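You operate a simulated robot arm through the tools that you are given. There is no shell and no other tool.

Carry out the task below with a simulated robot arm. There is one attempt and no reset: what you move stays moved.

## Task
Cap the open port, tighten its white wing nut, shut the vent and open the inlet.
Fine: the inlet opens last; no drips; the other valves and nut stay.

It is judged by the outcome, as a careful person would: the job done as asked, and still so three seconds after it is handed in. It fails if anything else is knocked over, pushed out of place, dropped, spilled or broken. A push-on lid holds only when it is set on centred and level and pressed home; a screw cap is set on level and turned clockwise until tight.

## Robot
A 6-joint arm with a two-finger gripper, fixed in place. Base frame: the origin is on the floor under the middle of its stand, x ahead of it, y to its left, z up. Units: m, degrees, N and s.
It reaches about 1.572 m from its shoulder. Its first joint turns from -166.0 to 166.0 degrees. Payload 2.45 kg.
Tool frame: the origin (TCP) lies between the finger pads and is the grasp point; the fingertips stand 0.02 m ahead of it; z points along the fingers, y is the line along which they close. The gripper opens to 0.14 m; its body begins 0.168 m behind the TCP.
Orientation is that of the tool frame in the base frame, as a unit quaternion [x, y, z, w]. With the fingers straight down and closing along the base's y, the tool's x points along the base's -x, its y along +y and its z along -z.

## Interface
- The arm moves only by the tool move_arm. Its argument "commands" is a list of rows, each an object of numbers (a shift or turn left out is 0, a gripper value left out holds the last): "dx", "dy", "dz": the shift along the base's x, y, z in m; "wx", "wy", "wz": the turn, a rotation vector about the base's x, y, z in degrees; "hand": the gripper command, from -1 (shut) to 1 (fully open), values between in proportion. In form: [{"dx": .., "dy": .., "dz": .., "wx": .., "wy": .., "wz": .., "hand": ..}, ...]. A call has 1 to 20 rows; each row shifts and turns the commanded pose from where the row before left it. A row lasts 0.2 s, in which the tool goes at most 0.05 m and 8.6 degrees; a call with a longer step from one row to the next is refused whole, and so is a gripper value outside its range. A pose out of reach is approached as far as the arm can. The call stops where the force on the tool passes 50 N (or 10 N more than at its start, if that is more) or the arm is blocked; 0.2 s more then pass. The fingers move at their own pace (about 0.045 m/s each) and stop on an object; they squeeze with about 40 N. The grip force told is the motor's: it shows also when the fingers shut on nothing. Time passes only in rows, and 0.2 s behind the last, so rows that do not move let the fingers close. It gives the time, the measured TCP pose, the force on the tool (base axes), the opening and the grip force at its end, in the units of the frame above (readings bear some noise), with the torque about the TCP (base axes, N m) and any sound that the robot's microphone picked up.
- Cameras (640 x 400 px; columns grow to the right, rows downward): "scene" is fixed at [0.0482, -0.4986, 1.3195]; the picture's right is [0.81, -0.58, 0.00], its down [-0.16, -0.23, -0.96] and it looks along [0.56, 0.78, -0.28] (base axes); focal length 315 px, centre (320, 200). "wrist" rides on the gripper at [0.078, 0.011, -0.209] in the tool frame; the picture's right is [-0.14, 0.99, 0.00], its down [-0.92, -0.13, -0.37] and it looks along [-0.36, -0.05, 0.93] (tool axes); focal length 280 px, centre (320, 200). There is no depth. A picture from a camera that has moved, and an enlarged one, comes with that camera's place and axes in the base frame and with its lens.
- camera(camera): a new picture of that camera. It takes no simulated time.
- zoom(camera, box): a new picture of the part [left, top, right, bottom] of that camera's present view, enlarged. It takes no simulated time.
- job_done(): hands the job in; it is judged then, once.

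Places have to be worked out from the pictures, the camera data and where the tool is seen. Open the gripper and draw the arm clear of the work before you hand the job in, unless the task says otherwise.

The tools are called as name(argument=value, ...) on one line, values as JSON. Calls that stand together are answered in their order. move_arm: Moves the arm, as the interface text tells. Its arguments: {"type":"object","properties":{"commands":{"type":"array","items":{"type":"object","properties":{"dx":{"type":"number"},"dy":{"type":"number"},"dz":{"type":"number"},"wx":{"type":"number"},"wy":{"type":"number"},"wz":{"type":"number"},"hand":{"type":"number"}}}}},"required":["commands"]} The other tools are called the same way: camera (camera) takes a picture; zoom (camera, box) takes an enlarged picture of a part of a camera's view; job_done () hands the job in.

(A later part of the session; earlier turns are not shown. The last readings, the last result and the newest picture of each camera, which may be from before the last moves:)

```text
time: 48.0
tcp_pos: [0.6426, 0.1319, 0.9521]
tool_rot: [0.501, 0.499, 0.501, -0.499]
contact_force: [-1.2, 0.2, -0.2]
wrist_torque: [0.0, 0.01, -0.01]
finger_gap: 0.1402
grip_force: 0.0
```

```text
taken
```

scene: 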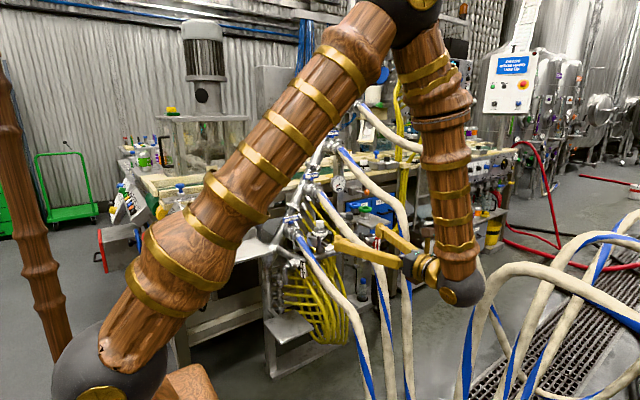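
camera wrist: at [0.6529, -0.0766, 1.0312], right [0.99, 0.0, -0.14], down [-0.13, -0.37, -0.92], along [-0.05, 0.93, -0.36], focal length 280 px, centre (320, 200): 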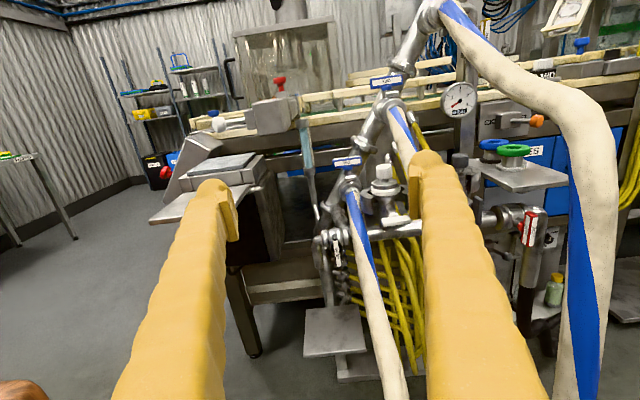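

Tool is level and pointing +y. Zooming in on the wing nut and neighbours from this upright view.

zoom(camera="wrist", box=[310, 140, 438, 250])

zoom(camera="wrist", box=[430, 120, 560, 280])

zoom(camera="wrist", box=[430, 20, 560, 130])

```text
3.64 times, centred on (374, 195) of wrist
camera zoom: at [0.6529, -0.0766, 1.0312], right [0.99, 0.0, -0.14], down [-0.13, -0.37, -0.92], along [-0.05, 0.93, -0.36], focal length 1020 px, centre (124, 218)
```

zoom: 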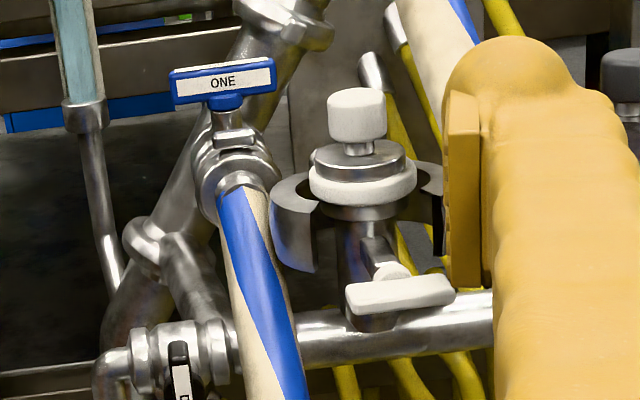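

```text
2.50 times, centred on (495, 200) of wrist
camera zoom: at [0.6529, -0.0766, 1.0312], right [0.99, 0.0, -0.14], down [-0.13, -0.37, -0.92], along [-0.05, 0.93, -0.36], focal length 701 px, centre (-118, 200)
```

zoom: 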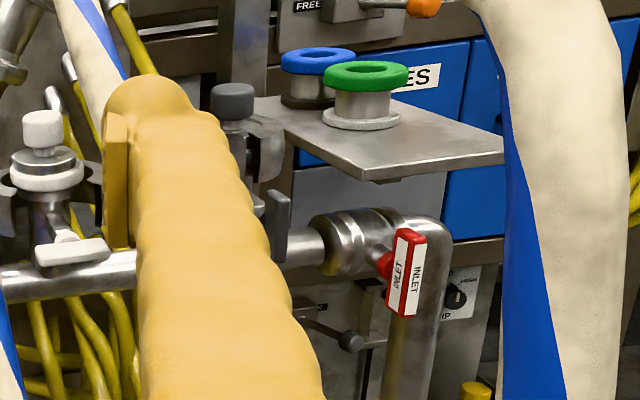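

```text
3.64 times, centred on (495, 75) of wrist
camera zoom: at [0.6529, -0.0766, 1.0312], right [0.99, 0.0, -0.14], down [-0.13, -0.37, -0.92], along [-0.05, 0.93, -0.36], focal length 1020 px, centre (-316, 654)
```

zoom: 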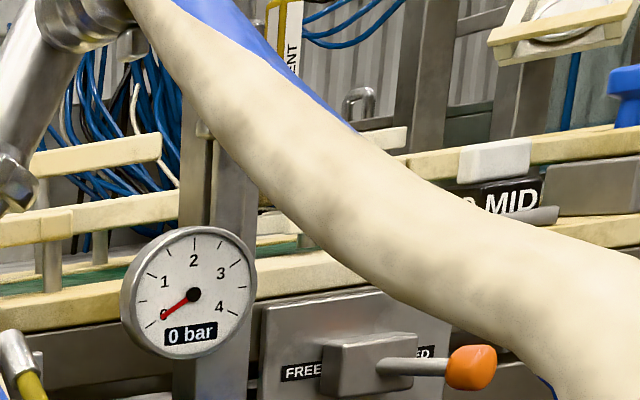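

The wing bar is horizontal, centred at about (0.767, 0.42, 0.775). Before using one finger as a pusher, I want to see its shape and size from the side.

zoom(camera="scene", box=[320, 215, 448, 295])

zoom(camera="wrist", box=[180, 160, 460, 335])

```text
5.00 times, centred on (384, 255) of scene
camera zoom: at [0.0482, -0.4986, 1.3195], right [0.81, -0.58, 0.0], down [-0.16, -0.23, -0.96], along [0.56, 0.78, -0.28], focal length 1575 px, centre (0, -75)
```

zoom: 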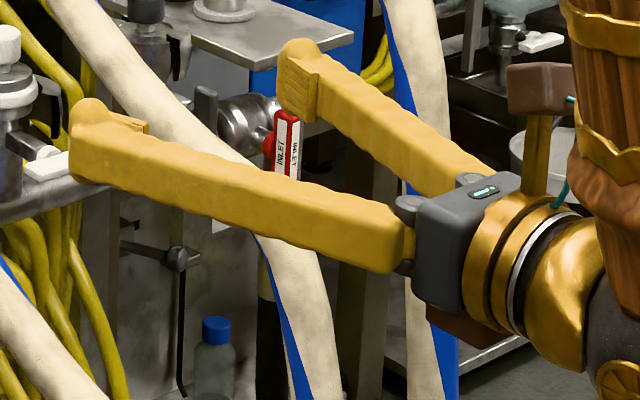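

```text
2.29 times, centred on (320, 248) of wrist
camera zoom: at [0.6529, -0.0766, 1.0312], right [0.99, 0.0, -0.14], down [-0.13, -0.37, -0.92], along [-0.05, 0.93, -0.36], focal length 641 px, centre (320, 91)
```

zoom: 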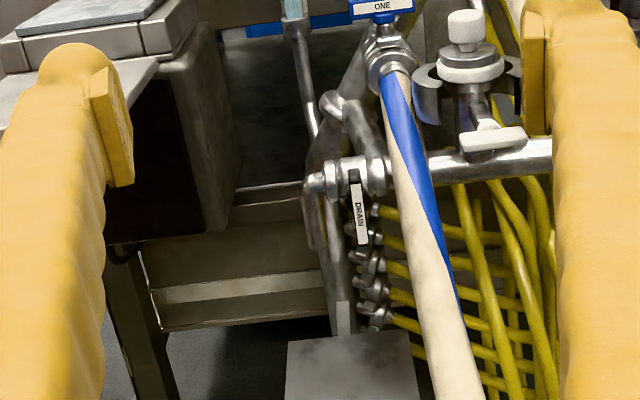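

Finger shape is clear: bars ~27 mm thick, ~33 mm tall, with a bulb on top at the tip. Moving down and forward so the right finger slides in below the left end of the wing (staying above hose ONE).

move_arm(commands=[{"dx": 0.0027, "dz": -0.044}, {"dx": 0.0027, "dz": -0.044}, {"dx": 0.0027, "dz": -0.044}, {"dx": 0.0027, "dz": -0.044}, {"dx": 0.0027, "dz": -0.044}, {"dy": 0.03}, {"dy": 0.03}, {"dy": 0.03}, {"dy": 0.03}, {"dy": 0.03}, {"dy": 0.03}, {}])

camera(camera="wrist")

camera(camera="scene")

```text
time: 50.6
tcp_pos: [0.6526, 0.3119, 0.7333]
tool_rot: [0.501, 0.5, 0.499, -0.5]
contact_force: [0.0, -0.1, -0.2]
wrist_torque: [-0.02, 0.01, -0.03]
finger_gap: 0.1397
grip_force: 0.0
```

```text
taken
camera wrist: at [0.6623, 0.1034, 0.8111], right [0.99, 0.0, -0.14], down [-0.13, -0.37, -0.92], along [-0.05, 0.93, -0.37], focal length 280 px, centre (320, 200)
```

wrist: 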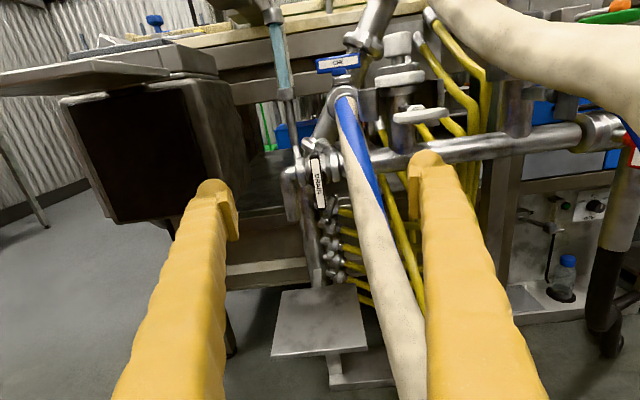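

```text
taken
```

scene: 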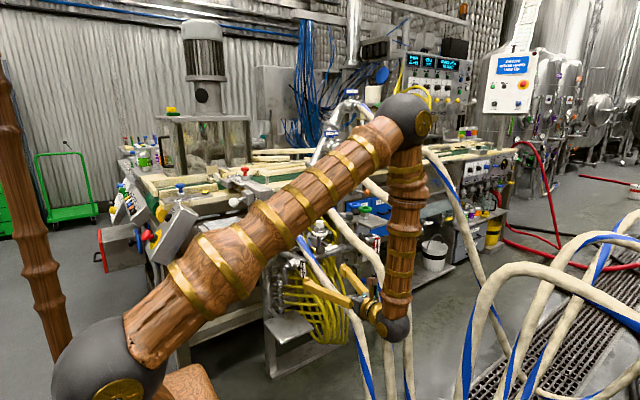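

Clear so far; the finger will pass right of hose ONE and under the wing. Advancing the remaining ~10 cm.

move_arm(commands=[{"dx": 0.001, "dy": 0.0265}, {"dx": 0.001, "dy": 0.0265}, {"dx": 0.001, "dy": 0.0265}, {"dy": 0.0255}, {}])

camera(camera="wrist")

zoom(camera="scene", box=[290, 215, 386, 275])

```text
time: 51.8
tcp_pos: [0.6569, 0.4162, 0.7308]
tool_rot: [0.501, 0.499, 0.5, -0.5]
contact_force: [0.8, -0.4, 0.1]
wrist_torque: [-0.04, -0.02, 0.0]
finger_gap: 0.1399
grip_force: 0.1
```

```text
taken
camera wrist: at [0.6674, 0.208, 0.8084], right [0.99, 0.0, -0.14], down [-0.13, -0.37, -0.92], along [-0.05, 0.93, -0.37], focal length 280 px, centre (320, 200)
```

wrist: 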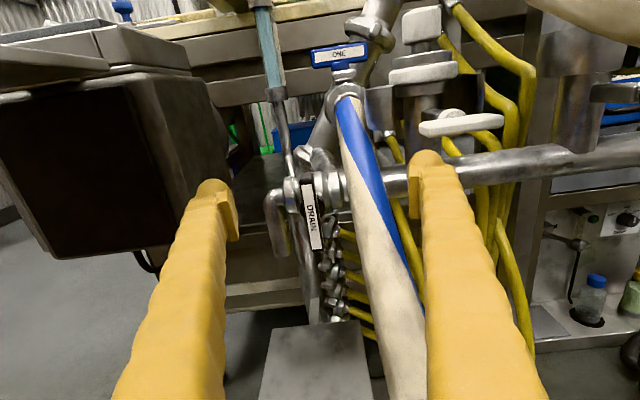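

```text
6.67 times, centred on (338, 245) of scene
camera zoom: at [0.0482, -0.4986, 1.3195], right [0.81, -0.58, 0.0], down [-0.16, -0.23, -0.96], along [0.56, 0.78, -0.28], focal length 2101 px, centre (200, -100)
```

zoom: 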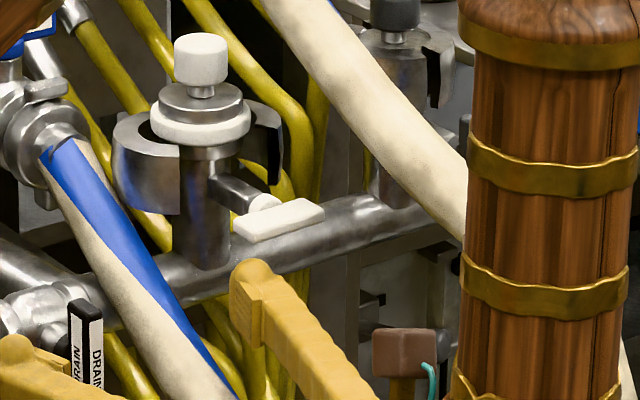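

The right finger tip is directly under the wing's left end with no contact yet. Raising in small steps to start turning the wing clockwise.

move_arm(commands=[{"dz": 0.005}, {"dz": 0.005}, {"dz": 0.005}, {"dz": 0.005}])

zoom(camera="wrist", box=[370, 60, 530, 200])

```text
time: 52.8
tcp_pos: [0.6569, 0.4171, 0.7511]
tool_rot: [0.502, 0.498, 0.5, -0.499]
contact_force: [-1.1, 1.0, -1.8]
wrist_torque: [0.0, 0.06, 0.05]
finger_gap: 0.1396
grip_force: 0.0
```

```text
2.86 times, centred on (450, 130) of wrist
camera zoom: at [0.6676, 0.2079, 0.8294], right [0.99, 0.0, -0.14], down [-0.13, -0.37, -0.92], along [-0.05, 0.93, -0.37], focal length 801 px, centre (-51, 400)
```

zoom: 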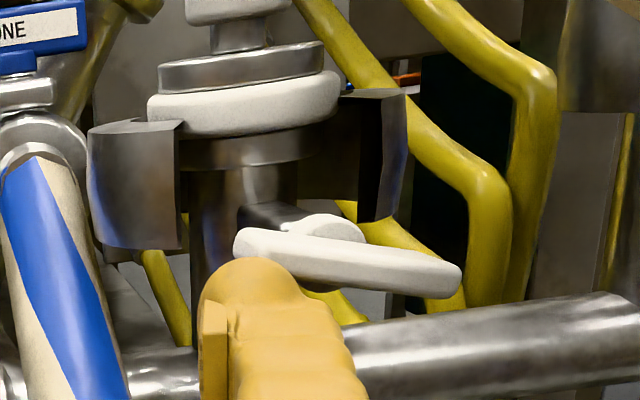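

The wing is turning clockwise (left end rising ~20°) with only ~2 N. Continuing upward.

move_arm(commands=[{"dz": 0.005}, {"dz": 0.005}, {"dz": 0.005}, {"dz": 0.005}])

zoom(camera="wrist", box=[370, 60, 530, 200])

zoom(camera="scene", box=[290, 215, 386, 275])

```text
time: 53.8
tcp_pos: [0.6583, 0.4161, 0.7737]
tool_rot: [0.501, 0.499, 0.5, -0.5]
contact_force: [-0.5, 0.5, 0.3]
wrist_torque: [-0.05, 0.01, 0.0]
finger_gap: 0.1401
grip_force: 0.1
```

```text
2.86 times, centred on (450, 130) of wrist
camera zoom: at [0.668, 0.208, 0.8506], right [0.99, 0.0, -0.14], down [-0.13, -0.37, -0.92], along [-0.05, 0.93, -0.37], focal length 801 px, centre (-51, 400)
```

zoom: 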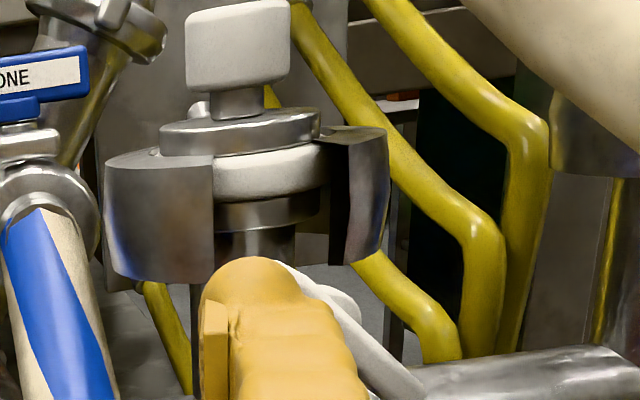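

```text
6.67 times, centred on (338, 245) of scene
camera zoom: at [0.0482, -0.4986, 1.3195], right [0.81, -0.58, 0.0], down [-0.16, -0.23, -0.96], along [0.56, 0.78, -0.28], focal length 2101 px, centre (200, -100)
```

zoom: 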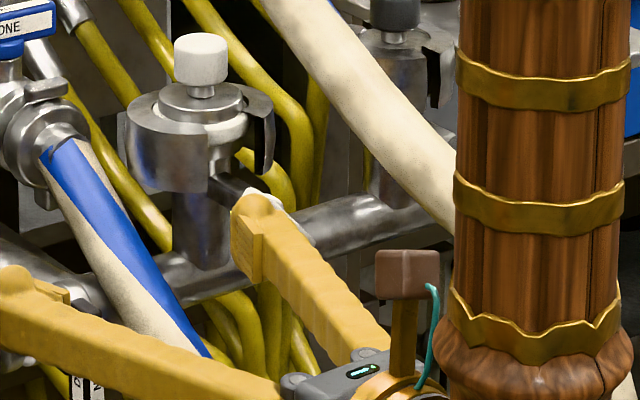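

The clamp halves are rising and closing as the wing turns — correct direction. Continuing to push up.

move_arm(commands=[{"dz": 0.005}, {"dz": 0.005}, {"dz": 0.005}, {"dz": 0.004}])

zoom(camera="wrist", box=[370, 60, 530, 200])

zoom(camera="scene", box=[290, 215, 386, 275])

```text
time: 54.8
tcp_pos: [0.6565, 0.4162, 0.7928]
tool_rot: [0.501, 0.499, 0.5, -0.5]
contact_force: [-0.3, -0.3, -0.8]
wrist_torque: [-0.01, -0.01, -0.01]
finger_gap: 0.1398
grip_force: 0.0
```

```text
2.86 times, centred on (450, 130) of wrist
camera zoom: at [0.6673, 0.2082, 0.87], right [0.99, 0.0, -0.14], down [-0.13, -0.37, -0.92], along [-0.05, 0.93, -0.37], focal length 801 px, centre (-51, 400)
```

zoom: 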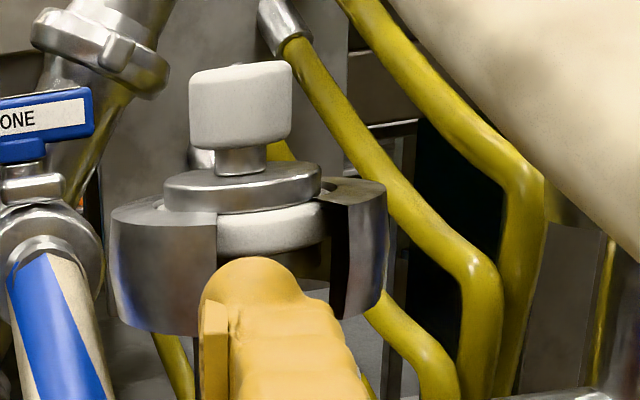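

```text
6.67 times, centred on (338, 245) of scene
camera zoom: at [0.0482, -0.4986, 1.3195], right [0.81, -0.58, 0.0], down [-0.16, -0.23, -0.96], along [0.56, 0.78, -0.28], focal length 2101 px, centre (200, -100)
```

zoom: 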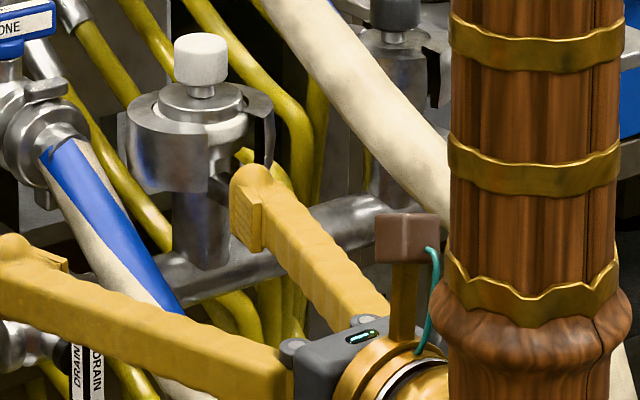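

The wing is behind the finger now; I continue the orbit by pushing its upper end to the right.

move_arm(commands=[{"dx": 0.004}, {"dx": 0.004}, {"dx": 0.004}])

zoom(camera="wrist", box=[370, 60, 530, 200])

zoom(camera="scene", box=[290, 215, 386, 275])

```text
time: 55.6
tcp_pos: [0.6692, 0.4158, 0.7917]
tool_rot: [0.501, 0.499, 0.499, -0.5]
contact_force: [-1.8, 0.5, 0.4]
wrist_torque: [-0.04, -0.06, 0.03]
finger_gap: 0.139
grip_force: 0.0
```

```text
2.86 times, centred on (450, 130) of wrist
camera zoom: at [0.6791, 0.2083, 0.8696], right [0.99, 0.0, -0.14], down [-0.13, -0.37, -0.92], along [-0.05, 0.93, -0.37], focal length 801 px, centre (-51, 400)
```

zoom: 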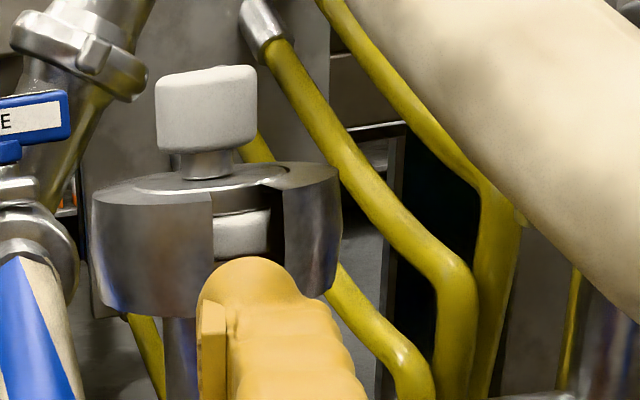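

```text
6.67 times, centred on (338, 245) of scene
camera zoom: at [0.0482, -0.4986, 1.3195], right [0.81, -0.58, 0.0], down [-0.16, -0.23, -0.96], along [0.56, 0.78, -0.28], focal length 2101 px, centre (200, -100)
```

zoom: 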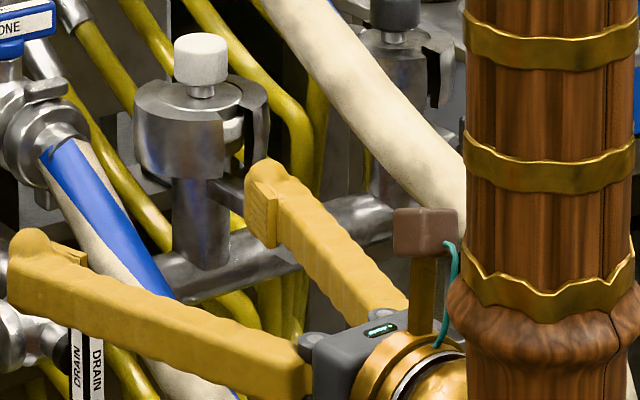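

The clamp is closing around the disc. A little further right, then I'll check the angle.

move_arm(commands=[{"dx": 0.004}, {"dx": 0.003}, {}])

zoom(camera="wrist", box=[370, 60, 530, 200])

zoom(camera="scene", box=[290, 215, 386, 275])

```text
time: 56.4
tcp_pos: [0.6762, 0.4159, 0.7916]
tool_rot: [0.501, 0.499, 0.5, -0.499]
contact_force: [-2.8, 1.0, -0.2]
wrist_torque: [0.02, -0.01, 0.08]
finger_gap: 0.1384
grip_force: 0.1
```

```text
2.86 times, centred on (450, 130) of wrist
camera zoom: at [0.6866, 0.2081, 0.8697], right [0.99, 0.0, -0.14], down [-0.13, -0.37, -0.92], along [-0.05, 0.93, -0.37], focal length 801 px, centre (-51, 400)
```

zoom: 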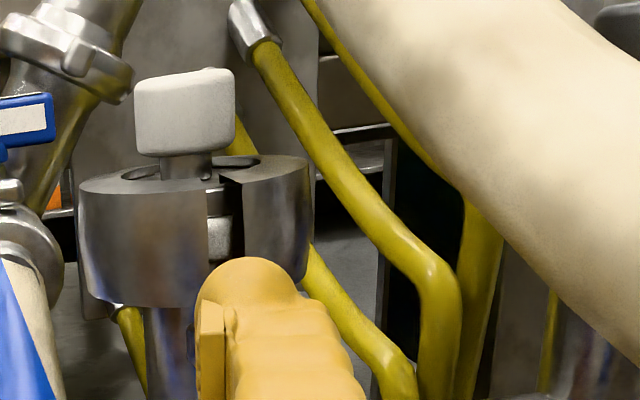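

```text
6.67 times, centred on (338, 245) of scene
camera zoom: at [0.0482, -0.4986, 1.3195], right [0.81, -0.58, 0.0], down [-0.16, -0.23, -0.96], along [0.56, 0.78, -0.28], focal length 2101 px, centre (200, -100)
```

zoom: 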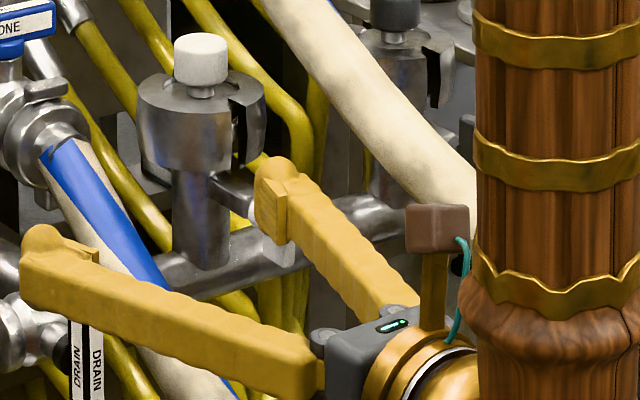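

The clamp is nearly closed; wing appears past vertical (~110°). I'll withdraw the finger toward −y to see the wing's actual angle.

move_arm(commands=[{"dx": -0.006}, {"dy": -0.03}, {"dy": -0.04}, {"dy": -0.04}, {"dy": -0.04}, {"dy": -0.03, "dx": -0.02}])

camera(camera="wrist")

zoom(camera="scene", box=[300, 215, 380, 265])

```text
time: 57.8
tcp_pos: [0.6501, 0.235, 0.792]
tool_rot: [0.501, 0.499, 0.5, -0.5]
contact_force: [-0.5, 0.0, -0.3]
wrist_torque: [-0.01, 0.02, -0.01]
finger_gap: 0.1401
grip_force: 0.0
```

```text
taken
camera wrist: at [0.6602, 0.0269, 0.8698], right [0.99, 0.0, -0.14], down [-0.13, -0.37, -0.92], along [-0.05, 0.93, -0.37], focal length 280 px, centre (320, 200)
```

wrist: 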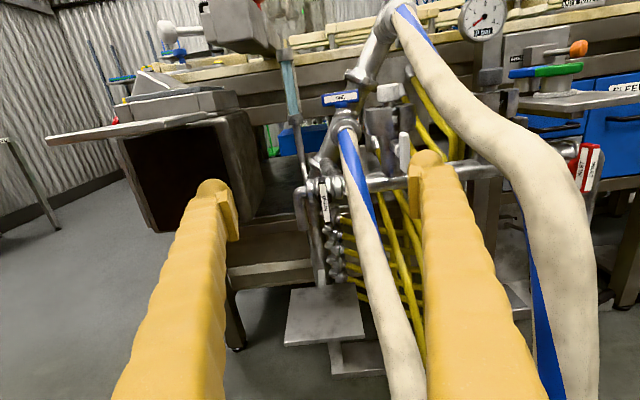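

```text
8.00 times, centred on (340, 240) of scene
camera zoom: at [0.0482, -0.4986, 1.3195], right [0.81, -0.58, 0.0], down [-0.16, -0.23, -0.96], along [0.56, 0.78, -0.28], focal length 2521 px, centre (160, -120)
```

zoom: 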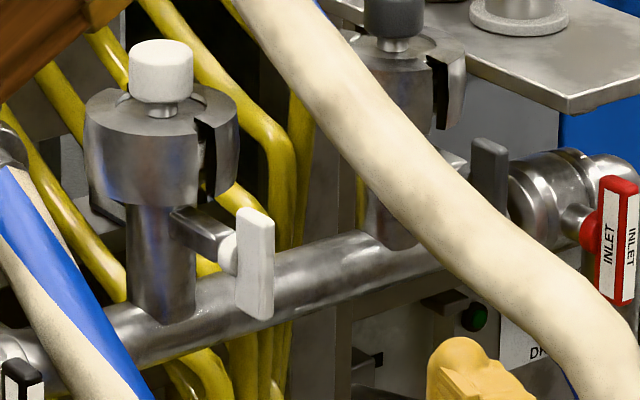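

The wing now stands vertical like the gray one, and the clamp looks closed. Zooming in to measure the exact angle and slot versus the gray clamp.

zoom(camera="wrist", box=[360, 75, 440, 195])

zoom(camera="scene", box=[306, 218, 346, 258])

zoom(camera="scene", box=[336, 210, 376, 250])

```text
3.33 times, centred on (400, 135) of wrist
camera zoom: at [0.6602, 0.0269, 0.8698], right [0.99, 0.0, -0.14], down [-0.13, -0.37, -0.92], along [-0.05, 0.93, -0.37], focal length 935 px, centre (53, 417)
```

zoom: 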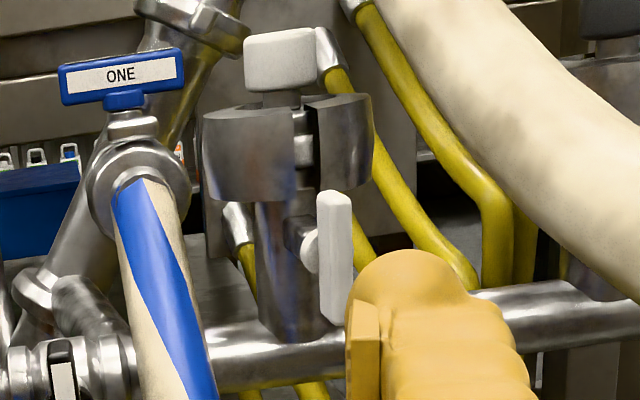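

```text
10.00 times, centred on (326, 238) of scene
camera zoom: at [0.0482, -0.4986, 1.3195], right [0.81, -0.58, 0.0], down [-0.16, -0.23, -0.96], along [0.56, 0.78, -0.28], focal length 3151 px, centre (260, -180)
```

zoom: 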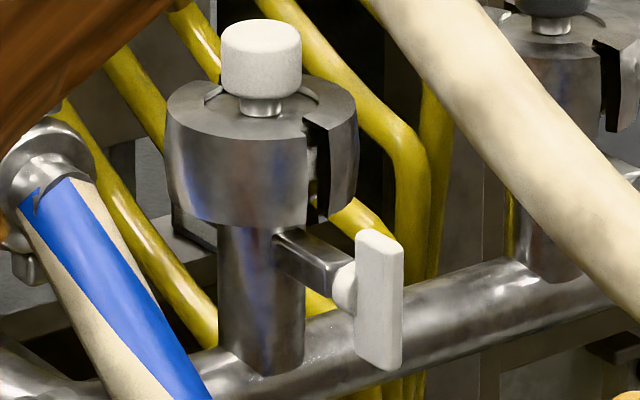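

```text
10.00 times, centred on (356, 230) of scene
camera zoom: at [0.0482, -0.4986, 1.3195], right [0.81, -0.58, 0.0], down [-0.16, -0.23, -0.96], along [0.56, 0.78, -0.28], focal length 3151 px, centre (-40, -100)
```

zoom: 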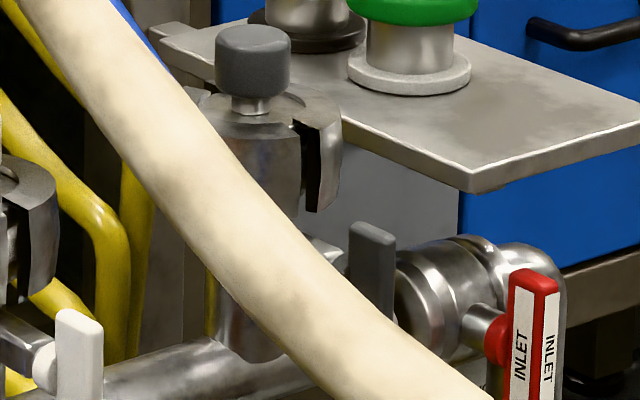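

White wing is at ~95°, and its clamp slot matches the gray one. To be sure it's tight, I'll re-engage with a slight yaw (more clearance from hose TWO) and push the top of the wing right until it firmly resists.

move_arm(commands=[{"wz": -5, "dx": 0.005}, {"wz": -5, "dx": 0.005, "dz": 0.002}, {"dy": 0.04, "dx": 0.002}, {"dy": 0.04, "dx": 0.002}, {"dy": 0.04}, {"dy": 0.04}, {"dy": 0.034}, {}])

zoom(camera="wrist", box=[360, 60, 520, 200])

zoom(camera="scene", box=[300, 215, 380, 265])

```text
time: 59.6
tcp_pos: [0.662, 0.4305, 0.7939]
tool_rot: [0.543, 0.453, 0.542, -0.454]
contact_force: [-0.6, 0.2, -0.4]
wrist_torque: [-0.01, -0.01, -0.04]
finger_gap: 0.1399
grip_force: 0.0
```

```text
2.86 times, centred on (440, 130) of wrist
camera zoom: at [0.6361, 0.2231, 0.8715], right [0.97, -0.17, -0.14], down [-0.19, -0.34, -0.92], along [0.11, 0.92, -0.37], focal length 801 px, centre (-23, 400)
```

zoom: 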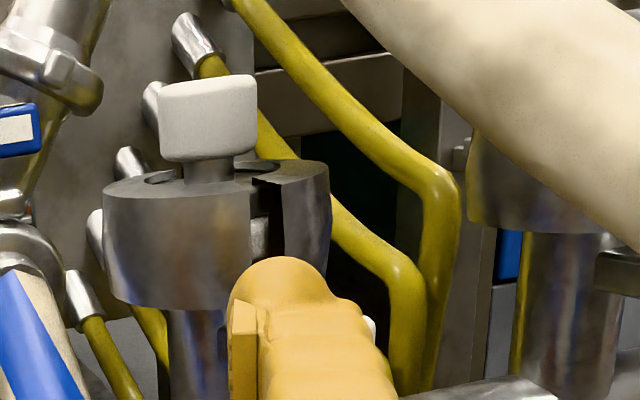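

```text
8.00 times, centred on (340, 240) of scene
camera zoom: at [0.0482, -0.4986, 1.3195], right [0.81, -0.58, 0.0], down [-0.16, -0.23, -0.96], along [0.56, 0.78, -0.28], focal length 2521 px, centre (160, -120)
```

zoom: 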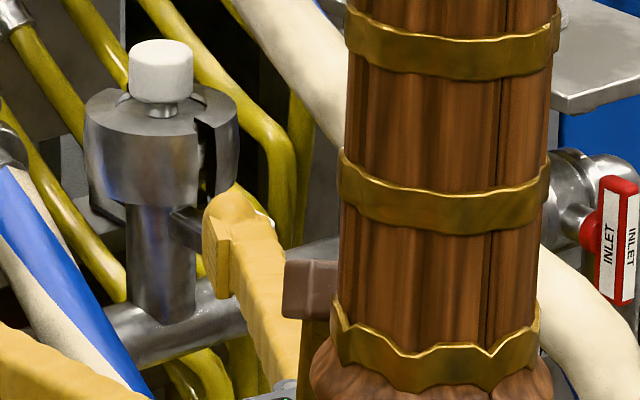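

Finger is back beside the wing's upper end. Pushing right in 4 mm steps and watching the force.

move_arm(commands=[{"dx": 0.004}, {"dx": 0.004}, {"dx": 0.004}, {}])

zoom(camera="wrist", box=[360, 60, 520, 200])

```text
time: 60.6
tcp_pos: [0.6746, 0.4308, 0.7933]
tool_rot: [0.543, 0.454, 0.541, -0.454]
contact_force: [-0.7, -0.3, 0.0]
wrist_torque: [0.02, 0.01, -0.02]
finger_gap: 0.1399
grip_force: 0.1
```

```text
2.86 times, centred on (440, 130) of wrist
camera zoom: at [0.6485, 0.2241, 0.8718], right [0.97, -0.17, -0.14], down [-0.19, -0.34, -0.92], along [0.11, 0.92, -0.37], focal length 801 px, centre (-23, 400)
```

zoom: 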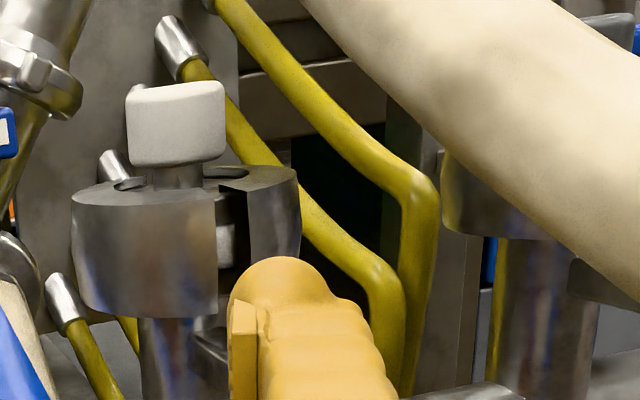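

move_arm(commands=[{"dx": 0.004}, {"dx": 0.003}, {}])

zoom(camera="wrist", box=[360, 60, 520, 200])

zoom(camera="scene", box=[300, 215, 380, 265])

```text
time: 61.4
tcp_pos: [0.6817, 0.431, 0.7933]
tool_rot: [0.544, 0.453, 0.542, -0.454]
contact_force: [-21.0, -7.1, -2.7]
wrist_torque: [0.0, 0.35, -0.78]
finger_gap: 0.1292
grip_force: 0.1
```

```text
2.86 times, centred on (440, 130) of wrist
camera zoom: at [0.6559, 0.2238, 0.872], right [0.97, -0.17, -0.14], down [-0.19, -0.34, -0.92], along [0.11, 0.92, -0.37], focal length 801 px, centre (-23, 400)
```

zoom: 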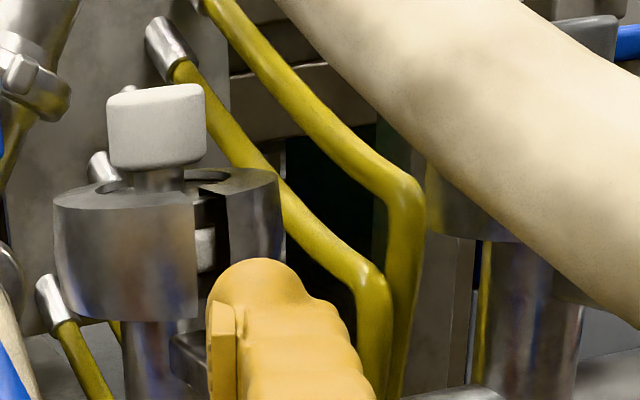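

```text
8.00 times, centred on (340, 240) of scene
camera zoom: at [0.0482, -0.4986, 1.3195], right [0.81, -0.58, 0.0], down [-0.16, -0.23, -0.96], along [0.56, 0.78, -0.28], focal length 2521 px, centre (160, -120)
```

zoom: 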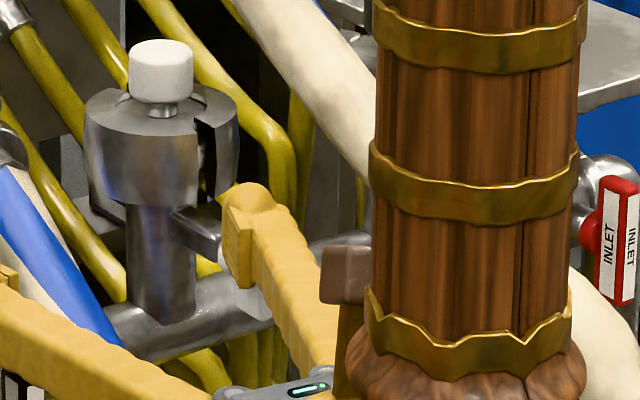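

A hard stop: 21 N and the finger got pushed back while the wing did not move — the nut is tight. Backing off and withdrawing to confirm the final wing and clamp state.

move_arm(commands=[{"dx": -0.008}, {"dx": -0.01}, {"dy": -0.03, "dx": -0.005}, {"dy": -0.04, "dx": -0.007}, {"dy": -0.04, "dx": -0.007}, {"dy": -0.04, "dx": -0.007}, {"dy": -0.04, "dx": -0.007}, {"dy": -0.04}])

camera(camera="wrist")

zoom(camera="scene", box=[306, 218, 346, 258])

```text
time: 63.2
tcp_pos: [0.6307, 0.2018, 0.7937]
tool_rot: [0.543, 0.454, 0.541, -0.455]
contact_force: [0.6, 0.2, -0.3]
wrist_torque: [0.0, 0.03, -0.02]
finger_gap: 0.1398
grip_force: 0.0
```

```text
taken
camera wrist: at [0.6053, -0.0052, 0.8718], right [0.97, -0.17, -0.14], down [-0.19, -0.34, -0.92], along [0.11, 0.92, -0.37], focal length 280 px, centre (320, 200)
```

wrist: 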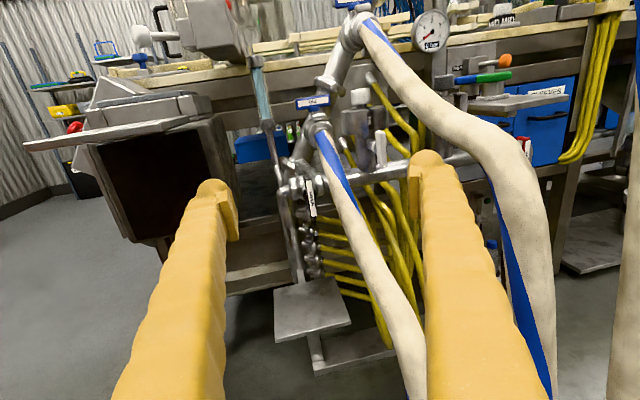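

```text
10.00 times, centred on (326, 238) of scene
camera zoom: at [0.0482, -0.4986, 1.3195], right [0.81, -0.58, 0.0], down [-0.16, -0.23, -0.96], along [0.56, 0.78, -0.28], focal length 3151 px, centre (260, -180)
```

zoom: 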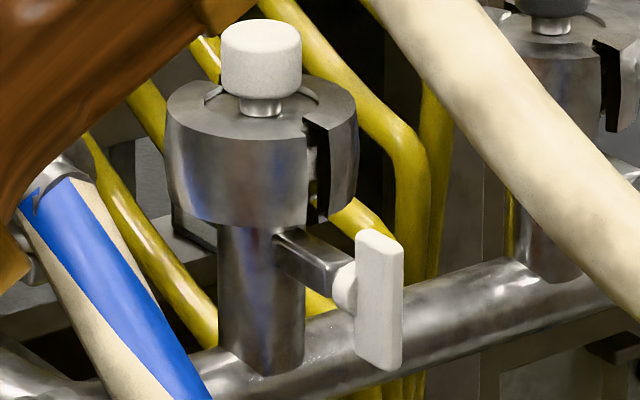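

Nut confirmed at its stop and clamp closed. Next the VENT: I close the fingers into one probe, rise, and move across in front of the hoses toward the gap between THREE and FOUR.

move_arm(commands=[{"dy": -0.02, "dz": 0.03, "hand": -1}, {"dy": -0.02, "dz": 0.04}, {"dy": -0.02, "dz": 0.04}, {"dy": -0.02, "dz": 0.04}, {"dy": -0.02, "dz": 0.04}, {"dy": -0.02, "dz": 0.04}, {"dz": 0.04}, {"dz": 0.04}, {"dx": 0.03, "dz": 0.03}, {"dx": 0.04}, {"dx": 0.04}, {"dx": 0.04}, {"dx": 0.04}, {"dx": 0.04}, {"dx": 0.04}, {"dx": 0.04}, {"dx": 0.03}, {}])

camera(camera="wrist")

camera(camera="scene")

```text
time: 67.0
tcp_pos: [0.9734, 0.0807, 1.1341]
tool_rot: [0.542, 0.454, 0.542, -0.454]
contact_force: [0.2, 0.0, 0.0]
wrist_torque: [-0.01, 0.01, -0.01]
finger_gap: 0.0
grip_force: 29.6
```

```text
taken
camera wrist: at [0.9472, -0.1262, 1.2118], right [0.97, -0.17, -0.14], down [-0.19, -0.34, -0.92], along [0.11, 0.92, -0.37], focal length 280 px, centre (320, 200)
```

wrist: 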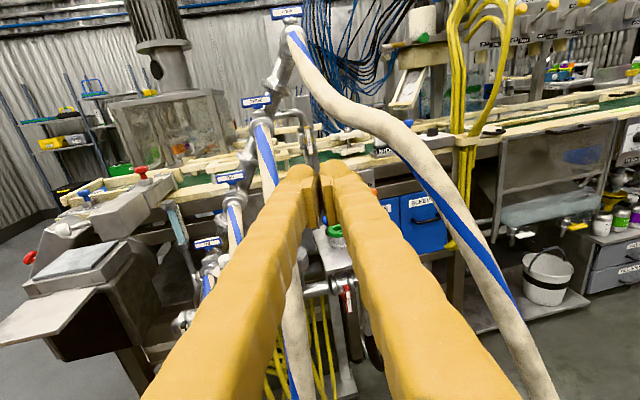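

```text
taken
```

scene: 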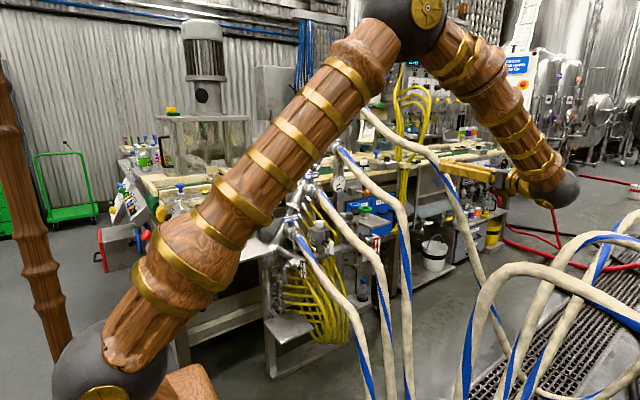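

Fingers closed; camera sees the vent region over the fingertips. Zooming in.

zoom(camera="wrist", box=[250, 80, 378, 180])

zoom(camera="wrist", box=[300, 220, 400, 340])

```text
4.00 times, centred on (314, 130) of wrist
camera zoom: at [0.9472, -0.1262, 1.2118], right [0.97, -0.17, -0.14], down [-0.19, -0.34, -0.92], along [0.11, 0.92, -0.37], focal length 1122 px, centre (344, 480)
```

zoom: 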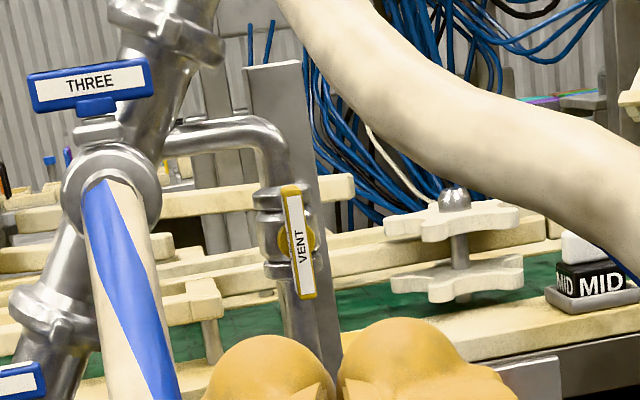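

```text
3.33 times, centred on (350, 280) of wrist
camera zoom: at [0.9472, -0.1262, 1.2118], right [0.97, -0.17, -0.14], down [-0.19, -0.34, -0.92], along [0.11, 0.92, -0.37], focal length 935 px, centre (220, -67)
```

zoom: 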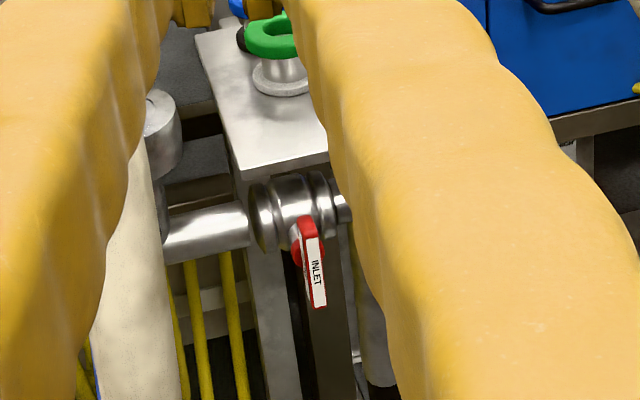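

VENT handle re-triangulated: pivot (1.034, 0.636, 1.09), spanning z 1.053–1.128. I'll pitch down 8° and go in along the finger axis so the closed fingers end up just right of the handle's lower end, stopping short first.

move_arm(commands=[{"wx": -7.9, "wy": 1.4, "dx": 0.005, "dy": 0.02}, {"dx": 0.005, "dy": 0.034, "dz": -0.006}, {"dx": 0.0061, "dy": 0.0341, "dz": -0.0049}, {"dx": 0.0061, "dy": 0.0341, "dz": -0.0049}, {"dx": 0.0061, "dy": 0.0341, "dz": -0.0049}, {"dx": 0.0061, "dy": 0.0341, "dz": -0.0049}, {"dx": 0.0061, "dy": 0.0341, "dz": -0.0049}, {"dx": 0.0061, "dy": 0.0341, "dz": -0.0049}, {"dx": 0.0061, "dy": 0.0341, "dz": -0.0049}, {"dx": 0.0061, "dy": 0.0341, "dz": -0.0049}, {}])

camera(camera="wrist")

camera(camera="scene")

```text
time: 69.4
tcp_pos: [1.0305, 0.4064, 1.0863]
tool_rot: [0.58, 0.484, 0.502, -0.421]
contact_force: [-0.7, -0.6, -0.4]
wrist_torque: [0.01, -0.01, 0.01]
finger_gap: 0.0
grip_force: 29.8
```

```text
taken
camera wrist: at [1.0071, 0.2134, 1.1927], right [0.97, -0.19, -0.14], down [-0.21, -0.46, -0.86], along [0.1, 0.86, -0.49], focal length 280 px, centre (320, 200)
```

wrist: 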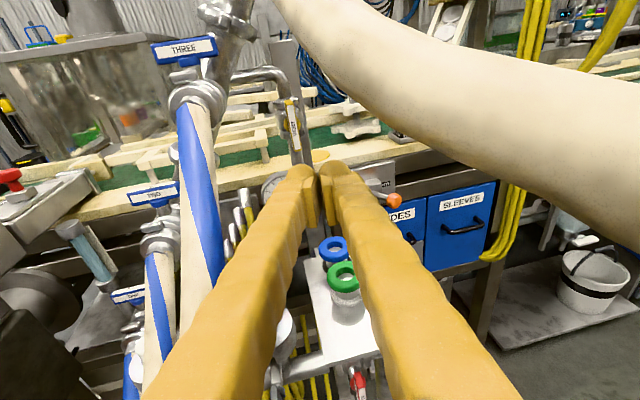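

```text
taken
```

scene: 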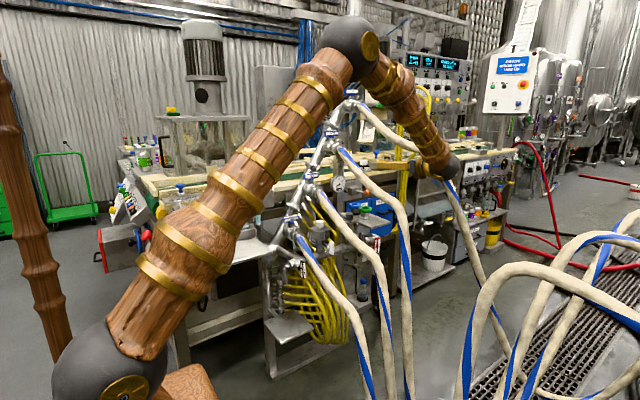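

Clear of both hoses. Zooming to check alignment of the fingertips with the VENT handle.

zoom(camera="wrist", box=[240, 70, 380, 200])

zoom(camera="scene", box=[330, 130, 430, 200])

```text
3.08 times, centred on (310, 135) of wrist
camera zoom: at [1.0071, 0.2134, 1.1927], right [0.97, -0.19, -0.14], down [-0.21, -0.46, -0.86], along [0.1, 0.86, -0.49], focal length 863 px, centre (351, 400)
```

zoom: 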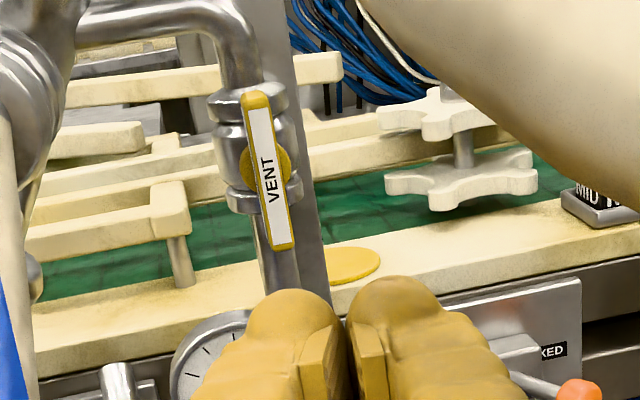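

```text
5.71 times, centred on (380, 165) of scene
camera zoom: at [0.0482, -0.4986, 1.3195], right [0.81, -0.58, 0.0], down [-0.16, -0.23, -0.96], along [0.56, 0.78, -0.28], focal length 1800 px, centre (-23, 400)
```

zoom: 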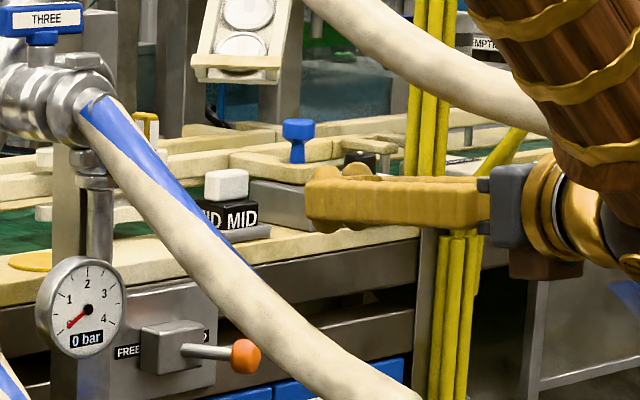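

Handle x ≈ 1.036, z from 1.050 to 1.127. Continuing to just before the handle, offset to its right.

move_arm(commands=[{"dx": 0.0075, "dy": 0.0332, "dz": -0.0045}, {"dx": 0.0075, "dy": 0.0332, "dz": -0.0045}, {"dx": 0.0075, "dy": 0.0332, "dz": -0.0045}, {"dx": 0.0075, "dy": 0.0332, "dz": -0.0045}, {"dx": 0.0065, "dy": 0.03, "dz": -0.004}, {}])

camera(camera="wrist")

zoom(camera="scene", box=[320, 120, 440, 200])

```text
time: 70.8
tcp_pos: [1.0649, 0.5697, 1.0667]
tool_rot: [0.58, 0.484, 0.502, -0.421]
contact_force: [-0.8, 0.0, 0.5]
wrist_torque: [-0.01, 0.02, 0.01]
finger_gap: 0.0001
grip_force: 29.3
```

```text
taken
camera wrist: at [1.042, 0.3763, 1.1717], right [0.97, -0.19, -0.14], down [-0.21, -0.46, -0.86], along [0.1, 0.86, -0.49], focal length 280 px, centre (320, 200)
```

wrist: 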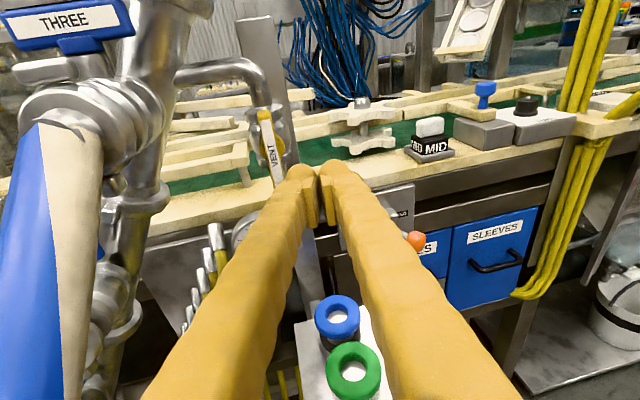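

```text
5.00 times, centred on (380, 160) of scene
camera zoom: at [0.0482, -0.4986, 1.3195], right [0.81, -0.58, 0.0], down [-0.16, -0.23, -0.96], along [0.56, 0.78, -0.28], focal length 1575 px, centre (20, 400)
```

zoom: 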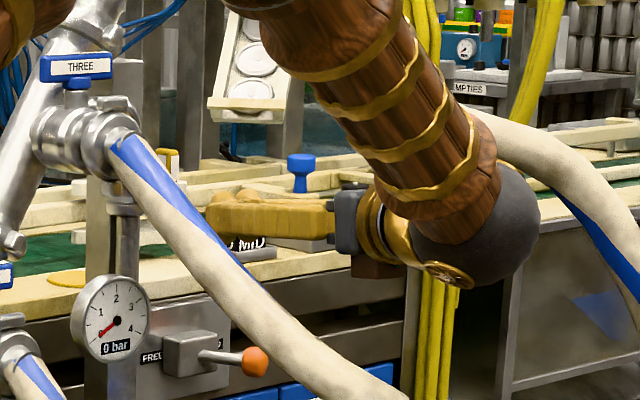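

Aligned: handle bottom at (1.036, 0.636, 1.051) and my fingertips are right of it. Moving in the last 5 cm.

move_arm(commands=[{"dx": 0.0035, "dy": 0.02, "dz": -0.002}, {"dx": 0.003, "dy": 0.02, "dz": -0.002}, {"dx": 0.002, "dy": 0.0115, "dz": -0.0015}, {}])

zoom(camera="wrist", box=[220, 70, 380, 220])

```text
time: 71.8
tcp_pos: [1.0749, 0.6207, 1.0612]
tool_rot: [0.58, 0.484, 0.502, -0.421]
contact_force: [-0.4, 0.1, -0.3]
wrist_torque: [-0.02, 0.02, 0.02]
finger_gap: 0.0002
grip_force: 29.5
```

```text
2.67 times, centred on (300, 145) of wrist
camera zoom: at [1.0517, 0.4265, 1.1674], right [0.97, -0.19, -0.14], down [-0.21, -0.46, -0.86], along [0.1, 0.86, -0.49], focal length 748 px, centre (373, 347)
```

zoom: 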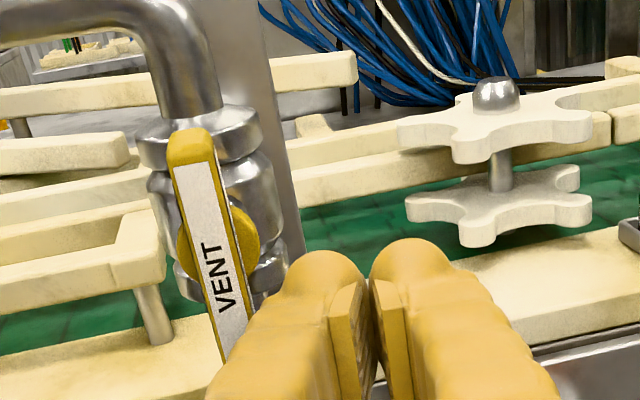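

The block is beside the handle's lower end. Pushing it left gently (clockwise turn) and watching the force.

move_arm(commands=[{"dx": -0.004}, {"dx": -0.004}, {"dx": -0.004}, {"dx": -0.003}])

zoom(camera="wrist", box=[220, 70, 380, 220])

```text
time: 72.8
tcp_pos: [1.0609, 0.6195, 1.061]
tool_rot: [0.58, 0.484, 0.502, -0.422]
contact_force: [4.2, -4.7, -5.5]
wrist_torque: [0.01, -0.06, 0.06]
finger_gap: 0.0
grip_force: 29.6
```

```text
2.67 times, centred on (300, 145) of wrist
camera zoom: at [1.0374, 0.4268, 1.1671], right [0.97, -0.19, -0.14], down [-0.22, -0.46, -0.86], along [0.1, 0.86, -0.49], focal length 748 px, centre (373, 347)
```

zoom: 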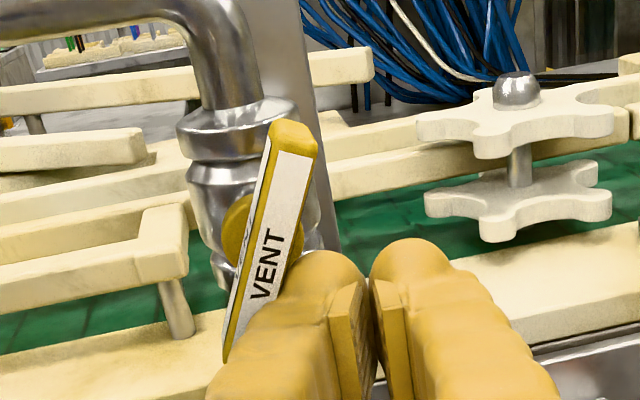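

It turns clockwise with only a few newtons. Continuing left.

move_arm(commands=[{"dx": -0.004}, {"dx": -0.004}, {"dx": -0.004}])

zoom(camera="wrist", box=[220, 70, 380, 220])

```text
time: 73.6
tcp_pos: [1.0493, 0.6212, 1.061]
tool_rot: [0.579, 0.485, 0.502, -0.422]
contact_force: [3.5, 1.5, -5.3]
wrist_torque: [-0.08, -0.01, -0.03]
finger_gap: 0.0
grip_force: 29.4
```

```text
2.67 times, centred on (300, 145) of wrist
camera zoom: at [1.0252, 0.4272, 1.1669], right [0.97, -0.19, -0.14], down [-0.22, -0.46, -0.86], along [0.1, 0.86, -0.49], focal length 748 px, centre (373, 347)
```

zoom: 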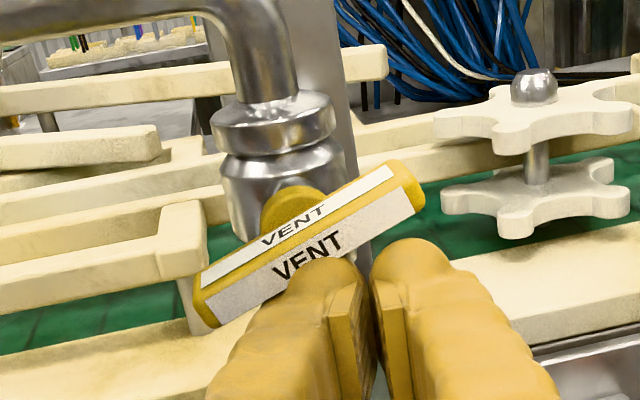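

About 70° turned. Now pushing up under its left half to bring it to horizontal.

move_arm(commands=[{"dx": -0.004}, {"dx": -0.003, "dz": 0.002}, {"dz": 0.003}, {"dz": 0.002}])

zoom(camera="wrist", box=[220, 70, 380, 220])

```text
time: 74.5
tcp_pos: [1.043, 0.6205, 1.06]
tool_rot: [0.582, 0.484, 0.5, -0.421]
contact_force: [-0.6, 0.6, -8.8]
wrist_torque: [-0.11, -0.07, -0.02]
finger_gap: 0.0
grip_force: 28.7
stopped in row 4: the force on the tool passed its limit at 54 N (the readings are from after the stop); the commanded pose is now the measured one
```

```text
2.67 times, centred on (300, 145) of wrist
camera zoom: at [1.0188, 0.4267, 1.1671], right [0.97, -0.2, -0.14], down [-0.22, -0.47, -0.86], along [0.1, 0.86, -0.5], focal length 748 px, centre (373, 347)
```

zoom: 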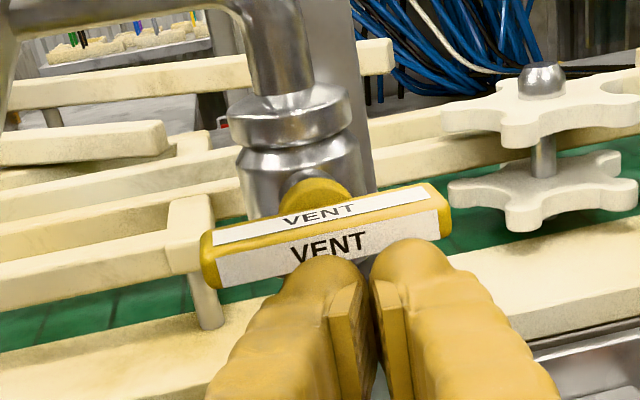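

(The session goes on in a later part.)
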